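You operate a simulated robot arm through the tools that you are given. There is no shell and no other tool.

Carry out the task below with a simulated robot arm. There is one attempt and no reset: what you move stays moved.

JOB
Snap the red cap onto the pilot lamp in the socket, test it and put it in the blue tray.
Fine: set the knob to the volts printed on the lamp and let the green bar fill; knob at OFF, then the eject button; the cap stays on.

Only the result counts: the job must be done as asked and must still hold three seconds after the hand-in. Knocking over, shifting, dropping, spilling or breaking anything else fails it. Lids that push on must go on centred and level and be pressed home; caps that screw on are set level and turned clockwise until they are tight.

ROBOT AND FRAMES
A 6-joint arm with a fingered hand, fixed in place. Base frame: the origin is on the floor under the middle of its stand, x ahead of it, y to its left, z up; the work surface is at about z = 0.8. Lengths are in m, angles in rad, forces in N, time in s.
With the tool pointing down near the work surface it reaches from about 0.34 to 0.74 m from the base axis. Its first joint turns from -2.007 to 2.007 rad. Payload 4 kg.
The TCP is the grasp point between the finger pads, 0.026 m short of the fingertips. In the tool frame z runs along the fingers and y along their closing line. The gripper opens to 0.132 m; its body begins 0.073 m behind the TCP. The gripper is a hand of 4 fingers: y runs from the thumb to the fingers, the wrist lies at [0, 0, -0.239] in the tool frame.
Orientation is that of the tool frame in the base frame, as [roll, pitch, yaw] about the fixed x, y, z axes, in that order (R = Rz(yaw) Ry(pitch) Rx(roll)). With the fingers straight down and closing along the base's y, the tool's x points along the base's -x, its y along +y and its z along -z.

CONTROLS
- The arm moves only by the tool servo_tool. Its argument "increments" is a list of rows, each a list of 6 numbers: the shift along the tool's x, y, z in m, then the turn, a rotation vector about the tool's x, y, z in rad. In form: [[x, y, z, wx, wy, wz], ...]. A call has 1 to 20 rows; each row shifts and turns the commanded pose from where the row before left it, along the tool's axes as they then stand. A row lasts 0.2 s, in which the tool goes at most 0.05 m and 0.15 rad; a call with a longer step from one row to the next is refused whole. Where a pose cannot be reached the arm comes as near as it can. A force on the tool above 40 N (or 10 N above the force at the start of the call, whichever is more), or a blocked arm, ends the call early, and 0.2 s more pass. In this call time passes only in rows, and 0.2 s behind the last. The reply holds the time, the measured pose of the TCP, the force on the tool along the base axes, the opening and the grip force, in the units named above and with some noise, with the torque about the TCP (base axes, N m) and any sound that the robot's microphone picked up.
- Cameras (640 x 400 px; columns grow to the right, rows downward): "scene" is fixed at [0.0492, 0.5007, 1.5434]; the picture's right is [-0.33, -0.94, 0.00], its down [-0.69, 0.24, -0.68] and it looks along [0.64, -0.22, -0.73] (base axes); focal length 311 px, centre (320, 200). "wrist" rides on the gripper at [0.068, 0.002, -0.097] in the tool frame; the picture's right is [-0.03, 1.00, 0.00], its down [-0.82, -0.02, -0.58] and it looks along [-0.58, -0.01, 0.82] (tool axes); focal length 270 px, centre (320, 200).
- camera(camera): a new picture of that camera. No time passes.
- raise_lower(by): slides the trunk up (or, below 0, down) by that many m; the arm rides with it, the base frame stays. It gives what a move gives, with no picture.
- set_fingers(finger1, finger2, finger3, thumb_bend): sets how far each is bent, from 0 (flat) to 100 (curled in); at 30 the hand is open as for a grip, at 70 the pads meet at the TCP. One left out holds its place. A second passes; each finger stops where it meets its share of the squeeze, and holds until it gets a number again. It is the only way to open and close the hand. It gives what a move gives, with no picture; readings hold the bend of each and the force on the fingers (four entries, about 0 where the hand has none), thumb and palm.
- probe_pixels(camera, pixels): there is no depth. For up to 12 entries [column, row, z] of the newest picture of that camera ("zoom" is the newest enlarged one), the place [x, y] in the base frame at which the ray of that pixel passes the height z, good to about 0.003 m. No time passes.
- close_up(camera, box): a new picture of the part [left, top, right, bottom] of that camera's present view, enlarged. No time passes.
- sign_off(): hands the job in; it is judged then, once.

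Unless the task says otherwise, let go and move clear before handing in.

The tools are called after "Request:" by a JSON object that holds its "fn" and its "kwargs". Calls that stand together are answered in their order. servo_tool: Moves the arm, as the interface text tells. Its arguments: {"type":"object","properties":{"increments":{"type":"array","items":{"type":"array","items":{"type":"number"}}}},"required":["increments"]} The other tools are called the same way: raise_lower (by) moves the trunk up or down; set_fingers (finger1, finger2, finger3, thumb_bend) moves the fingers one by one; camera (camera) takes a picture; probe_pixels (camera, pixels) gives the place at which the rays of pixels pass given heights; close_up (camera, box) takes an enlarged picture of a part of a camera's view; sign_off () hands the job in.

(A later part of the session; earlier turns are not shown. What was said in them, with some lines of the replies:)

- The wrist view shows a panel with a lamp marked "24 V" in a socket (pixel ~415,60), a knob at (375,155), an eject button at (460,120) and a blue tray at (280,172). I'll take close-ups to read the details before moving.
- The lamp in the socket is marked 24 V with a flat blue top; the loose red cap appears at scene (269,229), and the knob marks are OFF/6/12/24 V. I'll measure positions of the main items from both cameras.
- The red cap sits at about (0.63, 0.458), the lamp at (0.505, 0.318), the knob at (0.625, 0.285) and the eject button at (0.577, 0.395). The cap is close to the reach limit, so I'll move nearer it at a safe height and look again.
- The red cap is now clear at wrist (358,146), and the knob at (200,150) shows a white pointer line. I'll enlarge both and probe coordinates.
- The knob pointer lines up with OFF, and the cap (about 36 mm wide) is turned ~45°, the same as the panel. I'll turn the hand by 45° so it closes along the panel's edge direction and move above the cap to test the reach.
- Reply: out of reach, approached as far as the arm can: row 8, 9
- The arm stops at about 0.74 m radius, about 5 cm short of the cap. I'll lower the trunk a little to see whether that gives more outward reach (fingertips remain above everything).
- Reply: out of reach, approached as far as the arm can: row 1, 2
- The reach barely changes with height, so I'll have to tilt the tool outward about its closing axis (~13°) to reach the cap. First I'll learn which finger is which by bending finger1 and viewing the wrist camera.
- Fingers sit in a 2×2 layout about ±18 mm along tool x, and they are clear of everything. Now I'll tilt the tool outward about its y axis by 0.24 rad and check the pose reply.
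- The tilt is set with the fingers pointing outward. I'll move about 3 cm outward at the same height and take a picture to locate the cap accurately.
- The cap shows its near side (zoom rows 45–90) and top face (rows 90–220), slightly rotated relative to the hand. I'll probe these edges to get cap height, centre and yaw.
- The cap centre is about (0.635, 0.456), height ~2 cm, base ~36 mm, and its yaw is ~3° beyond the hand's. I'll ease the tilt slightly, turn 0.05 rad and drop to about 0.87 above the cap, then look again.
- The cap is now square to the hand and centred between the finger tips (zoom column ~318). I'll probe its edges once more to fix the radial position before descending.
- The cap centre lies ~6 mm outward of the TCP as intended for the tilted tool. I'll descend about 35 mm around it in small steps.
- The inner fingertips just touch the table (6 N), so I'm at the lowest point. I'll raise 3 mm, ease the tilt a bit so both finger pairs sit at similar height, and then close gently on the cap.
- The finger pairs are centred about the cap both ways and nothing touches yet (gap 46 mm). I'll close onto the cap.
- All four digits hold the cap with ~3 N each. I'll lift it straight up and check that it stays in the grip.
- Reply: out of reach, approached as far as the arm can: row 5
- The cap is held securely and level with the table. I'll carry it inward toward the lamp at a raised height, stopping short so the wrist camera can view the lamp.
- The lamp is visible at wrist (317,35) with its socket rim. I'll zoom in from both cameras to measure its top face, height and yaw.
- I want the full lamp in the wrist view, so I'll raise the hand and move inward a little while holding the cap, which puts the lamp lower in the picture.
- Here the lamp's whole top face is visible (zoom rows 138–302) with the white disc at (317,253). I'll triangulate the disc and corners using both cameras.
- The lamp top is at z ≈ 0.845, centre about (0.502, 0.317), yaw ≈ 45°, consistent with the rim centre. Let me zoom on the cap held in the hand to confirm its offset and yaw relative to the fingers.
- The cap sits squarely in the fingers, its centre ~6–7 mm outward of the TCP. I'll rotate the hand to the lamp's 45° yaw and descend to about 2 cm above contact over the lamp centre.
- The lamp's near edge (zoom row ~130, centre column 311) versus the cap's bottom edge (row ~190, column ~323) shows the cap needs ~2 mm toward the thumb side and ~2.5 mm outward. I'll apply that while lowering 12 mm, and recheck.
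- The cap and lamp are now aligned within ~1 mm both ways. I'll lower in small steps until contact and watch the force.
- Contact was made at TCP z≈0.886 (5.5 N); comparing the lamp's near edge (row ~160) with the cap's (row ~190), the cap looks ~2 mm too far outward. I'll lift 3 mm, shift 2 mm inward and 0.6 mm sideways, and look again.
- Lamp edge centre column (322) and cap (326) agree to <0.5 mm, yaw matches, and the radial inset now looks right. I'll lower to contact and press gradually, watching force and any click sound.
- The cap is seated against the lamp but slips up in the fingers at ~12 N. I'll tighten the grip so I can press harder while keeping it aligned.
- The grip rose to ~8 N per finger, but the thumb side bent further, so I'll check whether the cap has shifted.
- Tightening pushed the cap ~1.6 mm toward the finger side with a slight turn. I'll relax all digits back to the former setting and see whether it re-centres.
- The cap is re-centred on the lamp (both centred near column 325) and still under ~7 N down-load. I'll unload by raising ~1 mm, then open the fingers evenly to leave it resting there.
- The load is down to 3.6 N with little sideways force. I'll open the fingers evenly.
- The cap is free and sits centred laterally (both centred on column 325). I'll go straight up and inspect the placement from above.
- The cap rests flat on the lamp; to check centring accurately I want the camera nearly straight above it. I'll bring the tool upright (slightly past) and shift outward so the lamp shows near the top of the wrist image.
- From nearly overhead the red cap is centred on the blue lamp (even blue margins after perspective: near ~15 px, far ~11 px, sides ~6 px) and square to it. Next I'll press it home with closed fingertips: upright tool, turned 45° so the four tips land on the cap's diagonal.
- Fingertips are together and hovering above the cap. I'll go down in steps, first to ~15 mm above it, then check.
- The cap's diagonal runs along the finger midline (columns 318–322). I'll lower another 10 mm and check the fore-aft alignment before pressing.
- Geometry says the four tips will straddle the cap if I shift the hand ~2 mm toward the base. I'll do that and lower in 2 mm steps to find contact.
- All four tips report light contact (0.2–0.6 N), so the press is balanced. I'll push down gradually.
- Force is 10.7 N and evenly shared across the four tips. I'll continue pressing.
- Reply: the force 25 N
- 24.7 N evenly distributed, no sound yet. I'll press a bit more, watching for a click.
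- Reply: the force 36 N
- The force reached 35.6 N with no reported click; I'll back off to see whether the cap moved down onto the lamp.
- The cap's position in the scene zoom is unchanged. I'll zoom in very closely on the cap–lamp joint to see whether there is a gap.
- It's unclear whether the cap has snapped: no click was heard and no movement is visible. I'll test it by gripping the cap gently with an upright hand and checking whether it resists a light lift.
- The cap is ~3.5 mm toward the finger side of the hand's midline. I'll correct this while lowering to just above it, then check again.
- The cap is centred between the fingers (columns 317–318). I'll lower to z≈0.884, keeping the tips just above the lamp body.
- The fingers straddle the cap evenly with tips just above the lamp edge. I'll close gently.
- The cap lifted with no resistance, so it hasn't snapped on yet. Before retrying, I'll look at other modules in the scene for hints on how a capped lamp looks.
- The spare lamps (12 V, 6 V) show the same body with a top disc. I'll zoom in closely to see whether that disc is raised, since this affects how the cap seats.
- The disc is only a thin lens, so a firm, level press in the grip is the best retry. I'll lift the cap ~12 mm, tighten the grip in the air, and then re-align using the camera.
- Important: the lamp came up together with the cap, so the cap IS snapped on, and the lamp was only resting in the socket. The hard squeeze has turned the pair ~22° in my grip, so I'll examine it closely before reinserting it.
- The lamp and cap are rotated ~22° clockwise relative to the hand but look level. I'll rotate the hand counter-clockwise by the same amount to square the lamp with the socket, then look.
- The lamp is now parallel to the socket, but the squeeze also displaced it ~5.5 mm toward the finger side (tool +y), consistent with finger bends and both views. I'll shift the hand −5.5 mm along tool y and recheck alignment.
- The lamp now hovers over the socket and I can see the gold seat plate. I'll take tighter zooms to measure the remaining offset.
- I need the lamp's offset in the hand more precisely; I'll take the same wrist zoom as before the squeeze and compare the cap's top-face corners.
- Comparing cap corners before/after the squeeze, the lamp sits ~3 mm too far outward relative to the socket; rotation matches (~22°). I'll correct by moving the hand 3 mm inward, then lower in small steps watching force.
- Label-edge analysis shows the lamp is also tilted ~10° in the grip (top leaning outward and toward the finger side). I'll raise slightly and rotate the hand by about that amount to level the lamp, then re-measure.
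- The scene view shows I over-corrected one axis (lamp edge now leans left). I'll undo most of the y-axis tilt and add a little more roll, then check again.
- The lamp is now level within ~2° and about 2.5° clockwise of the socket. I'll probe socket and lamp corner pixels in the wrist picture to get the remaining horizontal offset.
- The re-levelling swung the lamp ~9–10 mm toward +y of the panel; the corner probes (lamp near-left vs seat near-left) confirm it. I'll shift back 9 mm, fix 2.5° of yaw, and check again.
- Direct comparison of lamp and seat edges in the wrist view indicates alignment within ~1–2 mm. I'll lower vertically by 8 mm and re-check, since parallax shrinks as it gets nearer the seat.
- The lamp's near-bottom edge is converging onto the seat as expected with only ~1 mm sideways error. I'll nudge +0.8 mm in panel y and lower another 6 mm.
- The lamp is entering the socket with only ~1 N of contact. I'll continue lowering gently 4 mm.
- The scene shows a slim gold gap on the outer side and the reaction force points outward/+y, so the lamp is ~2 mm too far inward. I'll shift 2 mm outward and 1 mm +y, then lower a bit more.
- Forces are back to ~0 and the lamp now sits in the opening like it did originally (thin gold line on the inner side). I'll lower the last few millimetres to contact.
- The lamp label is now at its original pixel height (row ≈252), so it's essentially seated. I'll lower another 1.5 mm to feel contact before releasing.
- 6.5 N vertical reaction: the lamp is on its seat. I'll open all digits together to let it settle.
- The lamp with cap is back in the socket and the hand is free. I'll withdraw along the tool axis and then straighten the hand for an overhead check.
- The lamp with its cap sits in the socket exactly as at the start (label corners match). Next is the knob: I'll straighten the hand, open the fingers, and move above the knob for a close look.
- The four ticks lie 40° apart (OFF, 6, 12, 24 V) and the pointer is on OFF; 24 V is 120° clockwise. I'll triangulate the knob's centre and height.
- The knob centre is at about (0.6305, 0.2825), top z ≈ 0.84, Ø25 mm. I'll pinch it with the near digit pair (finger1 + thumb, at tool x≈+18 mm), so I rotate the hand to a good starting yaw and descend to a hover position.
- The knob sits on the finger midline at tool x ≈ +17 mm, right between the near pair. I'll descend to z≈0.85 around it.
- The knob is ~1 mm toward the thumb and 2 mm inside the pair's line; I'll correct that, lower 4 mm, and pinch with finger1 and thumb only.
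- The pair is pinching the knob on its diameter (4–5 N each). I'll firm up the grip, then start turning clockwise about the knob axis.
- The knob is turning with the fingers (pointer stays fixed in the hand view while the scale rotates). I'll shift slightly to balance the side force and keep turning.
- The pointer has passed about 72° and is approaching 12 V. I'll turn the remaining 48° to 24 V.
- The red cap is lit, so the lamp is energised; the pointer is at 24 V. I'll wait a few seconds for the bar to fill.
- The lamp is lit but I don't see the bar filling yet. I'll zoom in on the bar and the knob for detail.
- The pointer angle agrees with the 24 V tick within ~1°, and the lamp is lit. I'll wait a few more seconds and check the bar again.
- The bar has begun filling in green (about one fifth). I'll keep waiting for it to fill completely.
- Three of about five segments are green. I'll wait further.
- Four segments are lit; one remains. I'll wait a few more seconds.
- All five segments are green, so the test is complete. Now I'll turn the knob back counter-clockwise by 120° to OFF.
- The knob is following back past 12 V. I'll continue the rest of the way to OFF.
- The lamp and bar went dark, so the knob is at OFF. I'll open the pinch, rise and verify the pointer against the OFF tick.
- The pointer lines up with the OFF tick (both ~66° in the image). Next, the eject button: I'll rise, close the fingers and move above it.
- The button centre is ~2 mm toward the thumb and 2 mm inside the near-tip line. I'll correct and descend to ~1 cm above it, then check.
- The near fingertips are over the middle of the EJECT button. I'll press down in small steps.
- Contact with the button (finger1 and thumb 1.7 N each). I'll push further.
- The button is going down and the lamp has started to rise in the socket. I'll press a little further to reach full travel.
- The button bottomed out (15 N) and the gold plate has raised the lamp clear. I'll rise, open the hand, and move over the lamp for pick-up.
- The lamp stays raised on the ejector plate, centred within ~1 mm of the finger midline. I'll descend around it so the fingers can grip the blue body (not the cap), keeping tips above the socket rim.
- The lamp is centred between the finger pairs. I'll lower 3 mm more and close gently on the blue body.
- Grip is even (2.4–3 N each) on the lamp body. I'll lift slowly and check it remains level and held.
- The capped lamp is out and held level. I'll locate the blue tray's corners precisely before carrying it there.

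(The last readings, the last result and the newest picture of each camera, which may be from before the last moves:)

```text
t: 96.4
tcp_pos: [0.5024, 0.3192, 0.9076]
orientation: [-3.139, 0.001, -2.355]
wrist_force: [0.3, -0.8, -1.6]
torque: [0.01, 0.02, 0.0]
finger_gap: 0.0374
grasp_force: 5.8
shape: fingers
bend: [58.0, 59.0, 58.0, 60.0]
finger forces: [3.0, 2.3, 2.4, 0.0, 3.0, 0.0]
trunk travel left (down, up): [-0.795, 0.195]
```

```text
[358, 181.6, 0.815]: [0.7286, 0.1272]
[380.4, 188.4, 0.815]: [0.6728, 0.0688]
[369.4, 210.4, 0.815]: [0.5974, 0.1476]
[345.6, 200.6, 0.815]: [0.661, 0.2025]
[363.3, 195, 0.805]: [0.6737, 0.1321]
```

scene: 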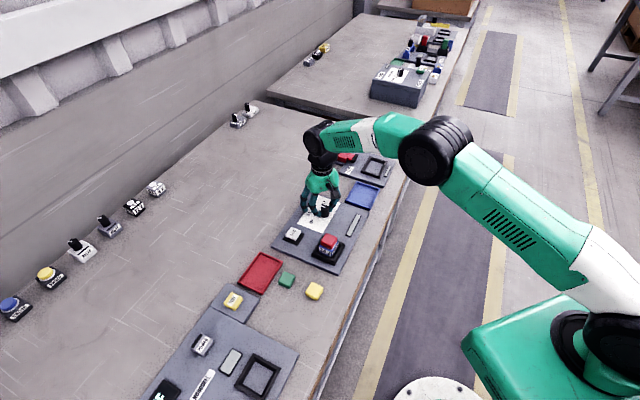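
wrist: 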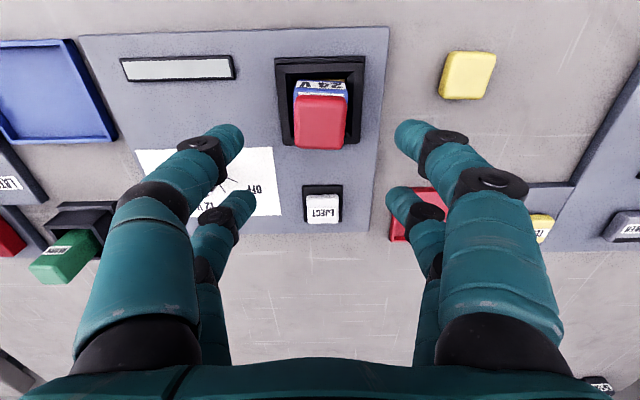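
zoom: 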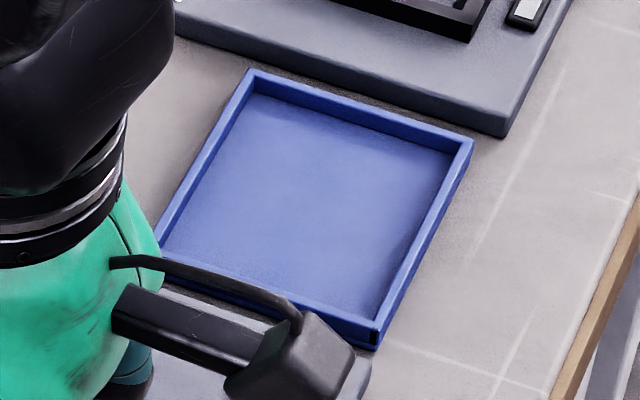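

The tray measures ~81×109 mm, centred near (0.665, 0.137), at the same 45° angle. I'll lift and carry the lamp over the tray at moderate speed.

Request:
{"fn": "servo_tool", "kwargs": {"increments": [[0, 0, -0.02, 0, 0, 0], [0, 0, -0.025, 0, 0, 0], [0.0018, -0.015, -0.01, 0, 0, 0], [0.0018, -0.0305, 0, 0, 0, 0], [0.0018, -0.0305, 0, 0, 0, 0], [0.0018, -0.0305, 0, 0, 0, 0], [0.0018, -0.0305, 0, 0, 0, 0], [0.0018, -0.0305, 0, 0, 0, 0], [0.0018, -0.0305, 0, 0, 0, 0], [0.0016, -0.0305, 0, 0, 0, 0], [0, -0.0156, 0, 0, 0, 0]]}}

Request:
{"fn": "camera", "kwargs": {"camera": "wrist"}}

Request:
{"fn": "camera", "kwargs": {"camera": "scene"}}

```text
t: 98.8
tcp_pos: [0.6649, 0.1339, 0.962]
orientation: [3.141, -0.001, -2.356]
wrist_force: [-0.6, -0.2, -0.8]
torque: [0.03, 0.01, -0.02]
finger_gap: 0.0374
grasp_force: 5.9
shape: fingers
bend: [58.0, 59.0, 58.0, 60.0]
finger forces: [2.9, 2.5, 2.4, 0.1, 3.0, 0.0]
trunk travel left (down, up): [-0.795, 0.195]
```

```text
taken
```

wrist: 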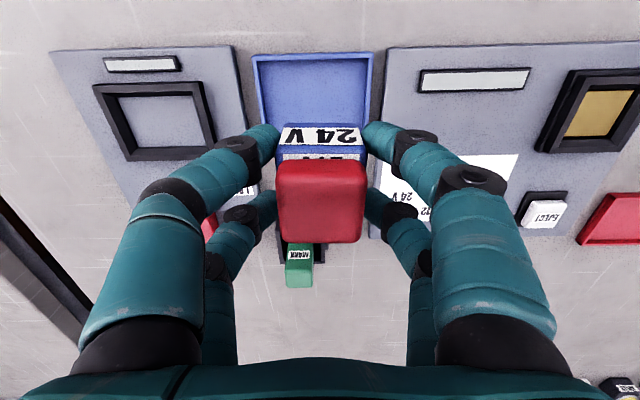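

```text
taken
```

scene: 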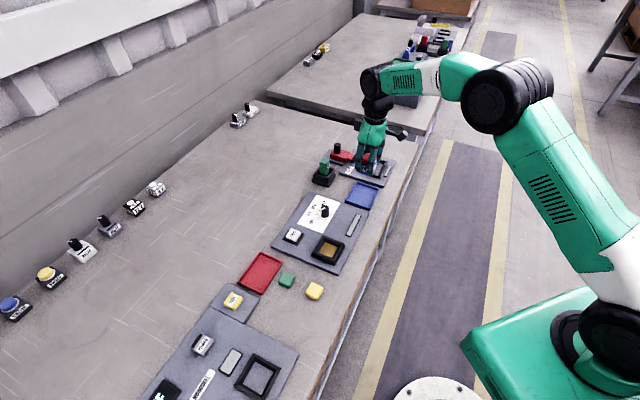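

The lamp hovers near the tray; I'll probe the visible tray edges in the wrist view to confirm its centre relative to the lamp.

Request:
{"fn": "close_up", "kwargs": {"camera": "wrist", "box": [220, 30, 410, 170]}}

Request:
{"fn": "probe_pixels", "kwargs": {"camera": "wrist", "pixels": [[253, 57, 0.815], [373, 53, 0.815], [263, 122, 0.815], [368, 118, 0.815], [313, 90, 0.805]]}}

Request:
{"fn": "close_up", "kwargs": {"camera": "scene", "box": [330, 140, 410, 220]}}

```text
2.86 times, centred on (315, 100) of wrist
```

zoom: 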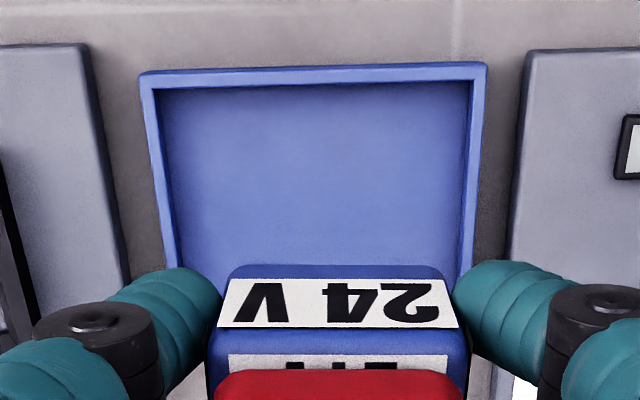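

```text
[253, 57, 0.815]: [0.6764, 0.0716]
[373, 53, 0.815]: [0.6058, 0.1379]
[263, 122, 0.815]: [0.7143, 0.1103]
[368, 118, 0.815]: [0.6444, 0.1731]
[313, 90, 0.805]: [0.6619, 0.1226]
```

```text
5.00 times, centred on (370, 180) of scene
```

zoom: 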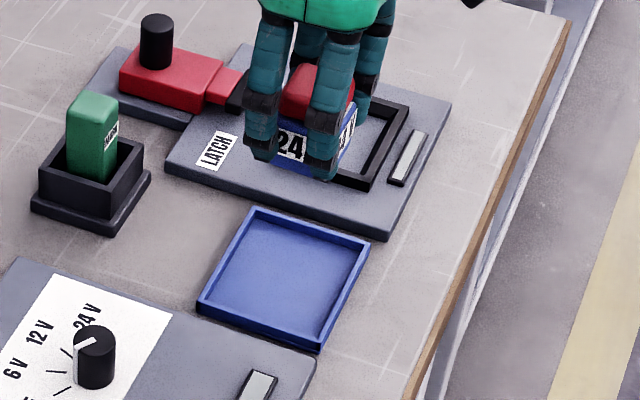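

The tray centre is ~4.5 mm toward the thumb side and 2 mm outward of the lamp. I'll centre it and descend to ~15 mm above the tray floor.

Request:
{"fn": "servo_tool", "kwargs": {"increments": [[-0.002, -0.0045, 0.02, 0, 0, 0], [0, 0, 0.03, 0, 0, 0], [0, 0, 0.03, 0, 0, 0], [0, 0, 0.017, 0, 0, 0]]}}

Request:
{"fn": "camera", "kwargs": {"camera": "wrist"}}

Request:
{"fn": "close_up", "kwargs": {"camera": "scene", "box": [330, 160, 400, 220]}}

```text
t: 99.8
tcp_pos: [0.6686, 0.1357, 0.8641]
orientation: [-3.141, -0.002, -2.355]
wrist_force: [0.2, 0.7, -1.6]
torque: [0.0, 0.0, 0.01]
finger_gap: 0.0371
grasp_force: 5.3
shape: fingers
bend: [58.0, 59.0, 58.0, 60.0]
finger forces: [2.9, 2.5, 2.4, 0.0, 3.0, 0.1]
trunk travel left (down, up): [-0.795, 0.195]
```

```text
taken
```

wrist: 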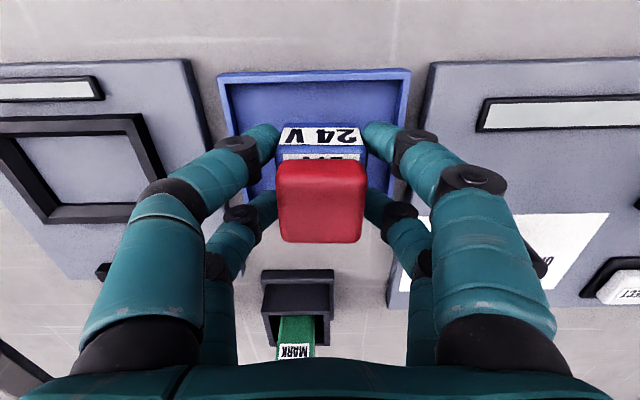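

```text
6.67 times, centred on (365, 190) of scene
```

zoom: 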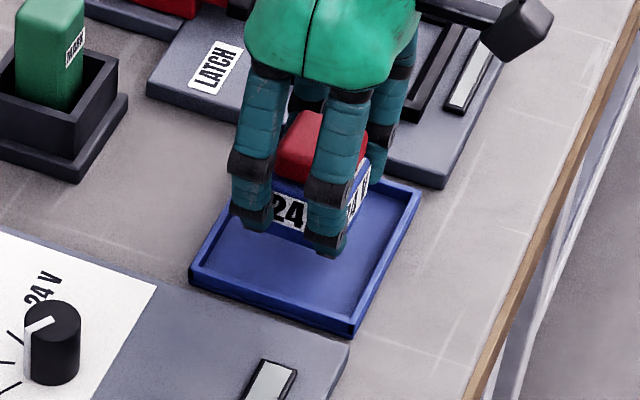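

The lamp is well inside the tray outline. I'll lower the rest of the way slowly until contact with the tray floor.

Request:
{"fn": "servo_tool", "kwargs": {"increments": [[0, 0, 0.005, 0, 0, 0], [0, 0, 0.003, 0, 0, 0], [0, 0, 0.002, 0, 0, 0], [0, 0, 0.002, 0, 0, 0]]}}

```text
t: 100.8
tcp_pos: [0.6702, 0.1344, 0.8522]
orientation: [-3.141, -0.002, -2.356]
wrist_force: [0.1, 0.7, -1.4]
torque: [0.01, -0.05, 0.01]
finger_gap: 0.0373
grasp_force: 5.9
shape: fingers
bend: [58.0, 59.0, 58.0, 60.0]
finger forces: [2.9, 2.5, 2.4, 0.1, 3.0, 0.0]
trunk travel left (down, up): [-0.795, 0.195]
```

No contact yet (weight still carried). I'll continue in 1.5 mm steps.

Request:
{"fn": "servo_tool", "kwargs": {"increments": [[0, 0, 0.0015, 0, 0, 0], [0, 0, 0.0015, 0, 0, 0], [0, 0, 0.0015, 0, 0, 0]]}}

Request:
{"fn": "close_up", "kwargs": {"camera": "scene", "box": [340, 170, 390, 212]}}

```text
t: 101.6
tcp_pos: [0.6698, 0.1345, 0.8477]
orientation: [-3.141, -0.002, -2.358]
wrist_force: [1.4, -0.5, -0.6]
torque: [0.0, 0.0, -0.02]
finger_gap: 0.0375
grasp_force: 5.3
shape: fingers
bend: [58.0, 59.0, 58.0, 60.0]
finger forces: [2.9, 2.4, 2.4, 0.0, 3.0, 0.1]
trunk travel left (down, up): [-0.795, 0.195]
```

```text
9.52 times, centred on (365, 191) of scene
```

zoom: 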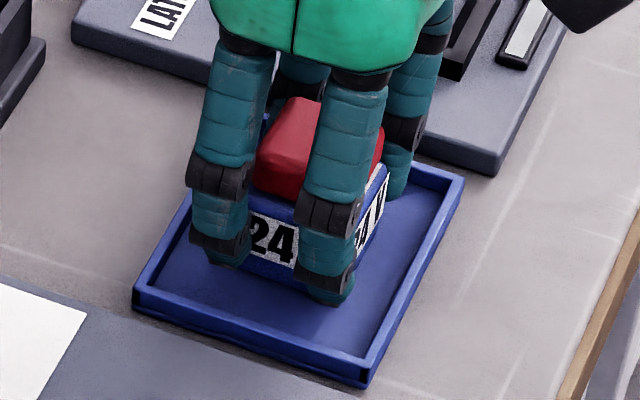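

Still no contact; continuing downward carefully.

Request:
{"fn": "servo_tool", "kwargs": {"increments": [[0, 0, 0.0015, 0, 0, 0], [0, 0, 0.0015, 0, 0, 0]]}}

```text
t: 102.2
tcp_pos: [0.6694, 0.135, 0.8464]
orientation: [-3.138, 0.002, -2.357]
wrist_force: [0.0, 0.0, 4.1]
torque: [-0.02, 0.04, 0.02]
finger_gap: 0.0376
grasp_force: 5.9
shape: fingers
bend: [58.0, 59.0, 59.0, 60.0]
finger forces: [3.5, 3.0, 2.6, 0.0, 3.1, 0.0]
trunk travel left (down, up): [-0.795, 0.195]
```

4 N contact: the lamp stands on the tray floor. I'll open the fingers modestly to release it.

Request:
{"fn": "set_fingers", "kwargs": {"finger1": 54, "finger2": 54, "finger3": 54, "thumb_bend": 54}}

Request:
{"fn": "close_up", "kwargs": {"camera": "scene", "box": [340, 170, 390, 212]}}

Request:
{"fn": "close_up", "kwargs": {"camera": "wrist", "box": [200, 60, 440, 230]}}

```text
t: 103.2
tcp_pos: [0.6702, 0.1338, 0.844]
orientation: [-3.141, -0.002, -2.355]
wrist_force: [-0.2, 0.3, -0.2]
torque: [0.0, 0.01, 0.02]
finger_gap: 0.052
grasp_force: 0.0
shape: fingers
bend: [54.0, 54.0, 54.0, 54.0]
finger forces: [0.0, 0.1, 0.1, 0.1, 0.0, 0.0]
trunk travel left (down, up): [-0.795, 0.195]
```

```text
9.52 times, centred on (365, 191) of scene
```

zoom: 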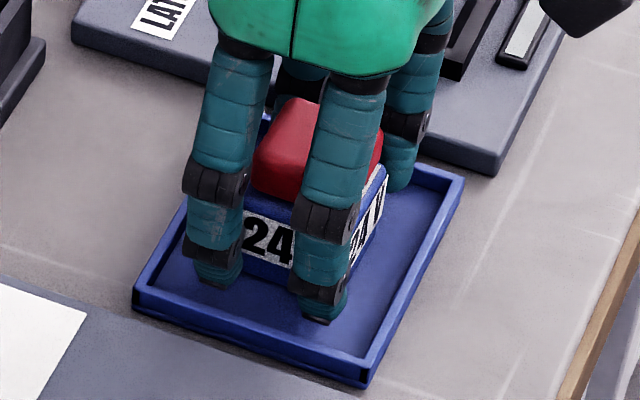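

```text
2.35 times, centred on (320, 145) of wrist
```

zoom: 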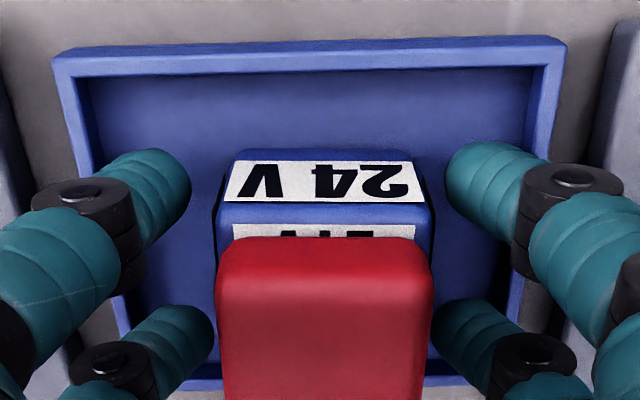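

The lamp is released, standing inside the tray with clearance to all fingers. I'll withdraw straight up and check the final scene.

Request:
{"fn": "servo_tool", "kwargs": {"increments": [[0, 0, -0.01, 0, 0, 0], [0, 0, -0.02, 0, 0, 0], [0, 0, -0.03, 0, 0, 0], [0, 0, -0.04, 0, 0, 0], [0.02, 0, -0.04, 0, 0, 0], [0.03, 0, -0.03, 0, 0, 0]]}}

Request:
{"fn": "camera", "kwargs": {"camera": "wrist"}}

Request:
{"fn": "close_up", "kwargs": {"camera": "scene", "box": [340, 170, 390, 212]}}

Request:
{"fn": "close_up", "kwargs": {"camera": "scene", "box": [240, 140, 400, 300]}}

```text
t: 104.6
tcp_pos: [0.6337, 0.0989, 1.0174]
orientation: [-3.142, -0.002, -2.356]
wrist_force: [-0.3, -0.2, -1.1]
torque: [0.02, -0.01, 0.03]
finger_gap: 0.052
grasp_force: 0.1
shape: fingers
bend: [54.0, 54.0, 54.0, 54.0]
finger forces: [0.0, 0.1, 0.0, 0.0, 0.0, 0.1]
trunk travel left (down, up): [-0.795, 0.195]
```

```text
taken
```

wrist: 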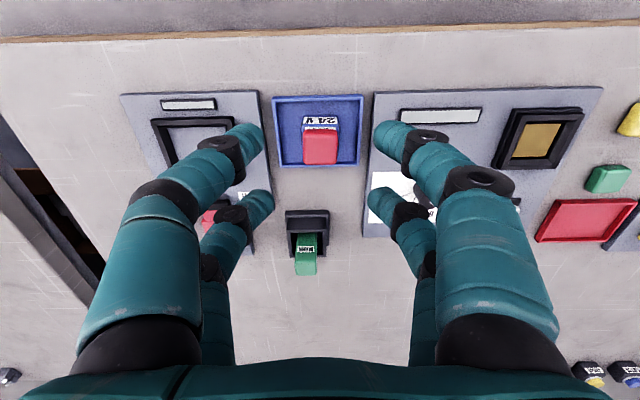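

```text
9.52 times, centred on (365, 191) of scene
```

zoom: 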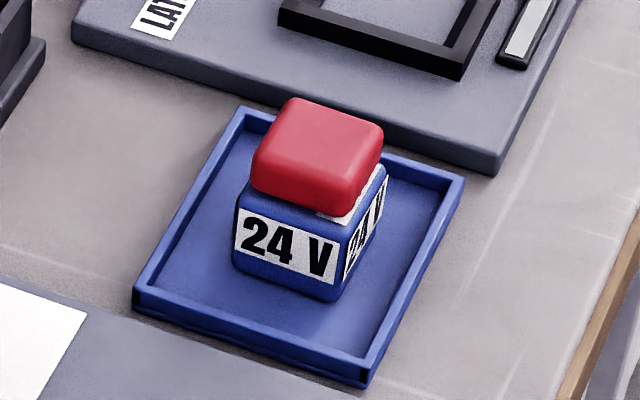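

```text
2.50 times, centred on (320, 220) of scene
```

zoom: 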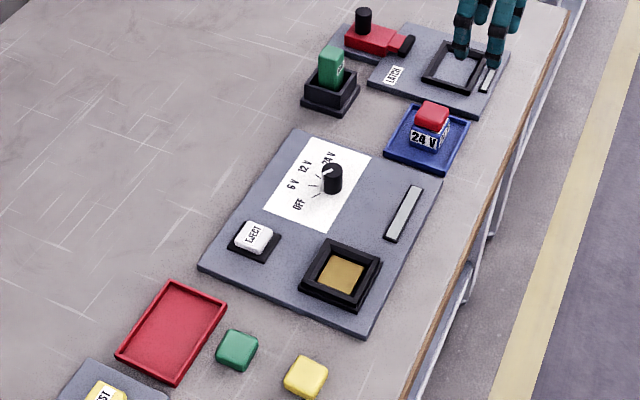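

The final pictures show the red cap on the 24 V lamp, standing level inside the blue tray. The knob is at OFF, the socket is empty after the eject, and the green and yellow caps, the other tray and the panels look where they were at the start. The hand is open and clear, so I'm handing the job in.

Request:
{"fn": "sign_off", "kwargs": {}}

```text
The job is handed in.
```

The red cap is on the 24 V lamp, and the lamp passed its test and is standing in the blue tray. I have handed the job in. No verdict came back.

- **Cap:** I centred it on the lamp and pressed it to about 36 N. I heard no click and saw no travel, but the lamp lifted with the cap when I pulled on it, so it is attached.
- **Test:** I set the knob to 24 V. The lamp lit and all five green segments filled. I then turned the knob back to OFF and confirmed the pointer on the OFF mark.
- **Eject:** I pressed the button to its full travel and the lamp rose in the socket. I lifted it out by its body and set it down level in the tray.

**Lifted early:** While checking whether the cap had snapped on, I pulled the lamp about 2 cm out of the socket before the test, without using eject. Tightening my grip also turned and tilted it in the hand. I levelled it and reseated it before testing, and it lit normally.

In the last pictures the other caps, the other tray and the panels look unmoved.
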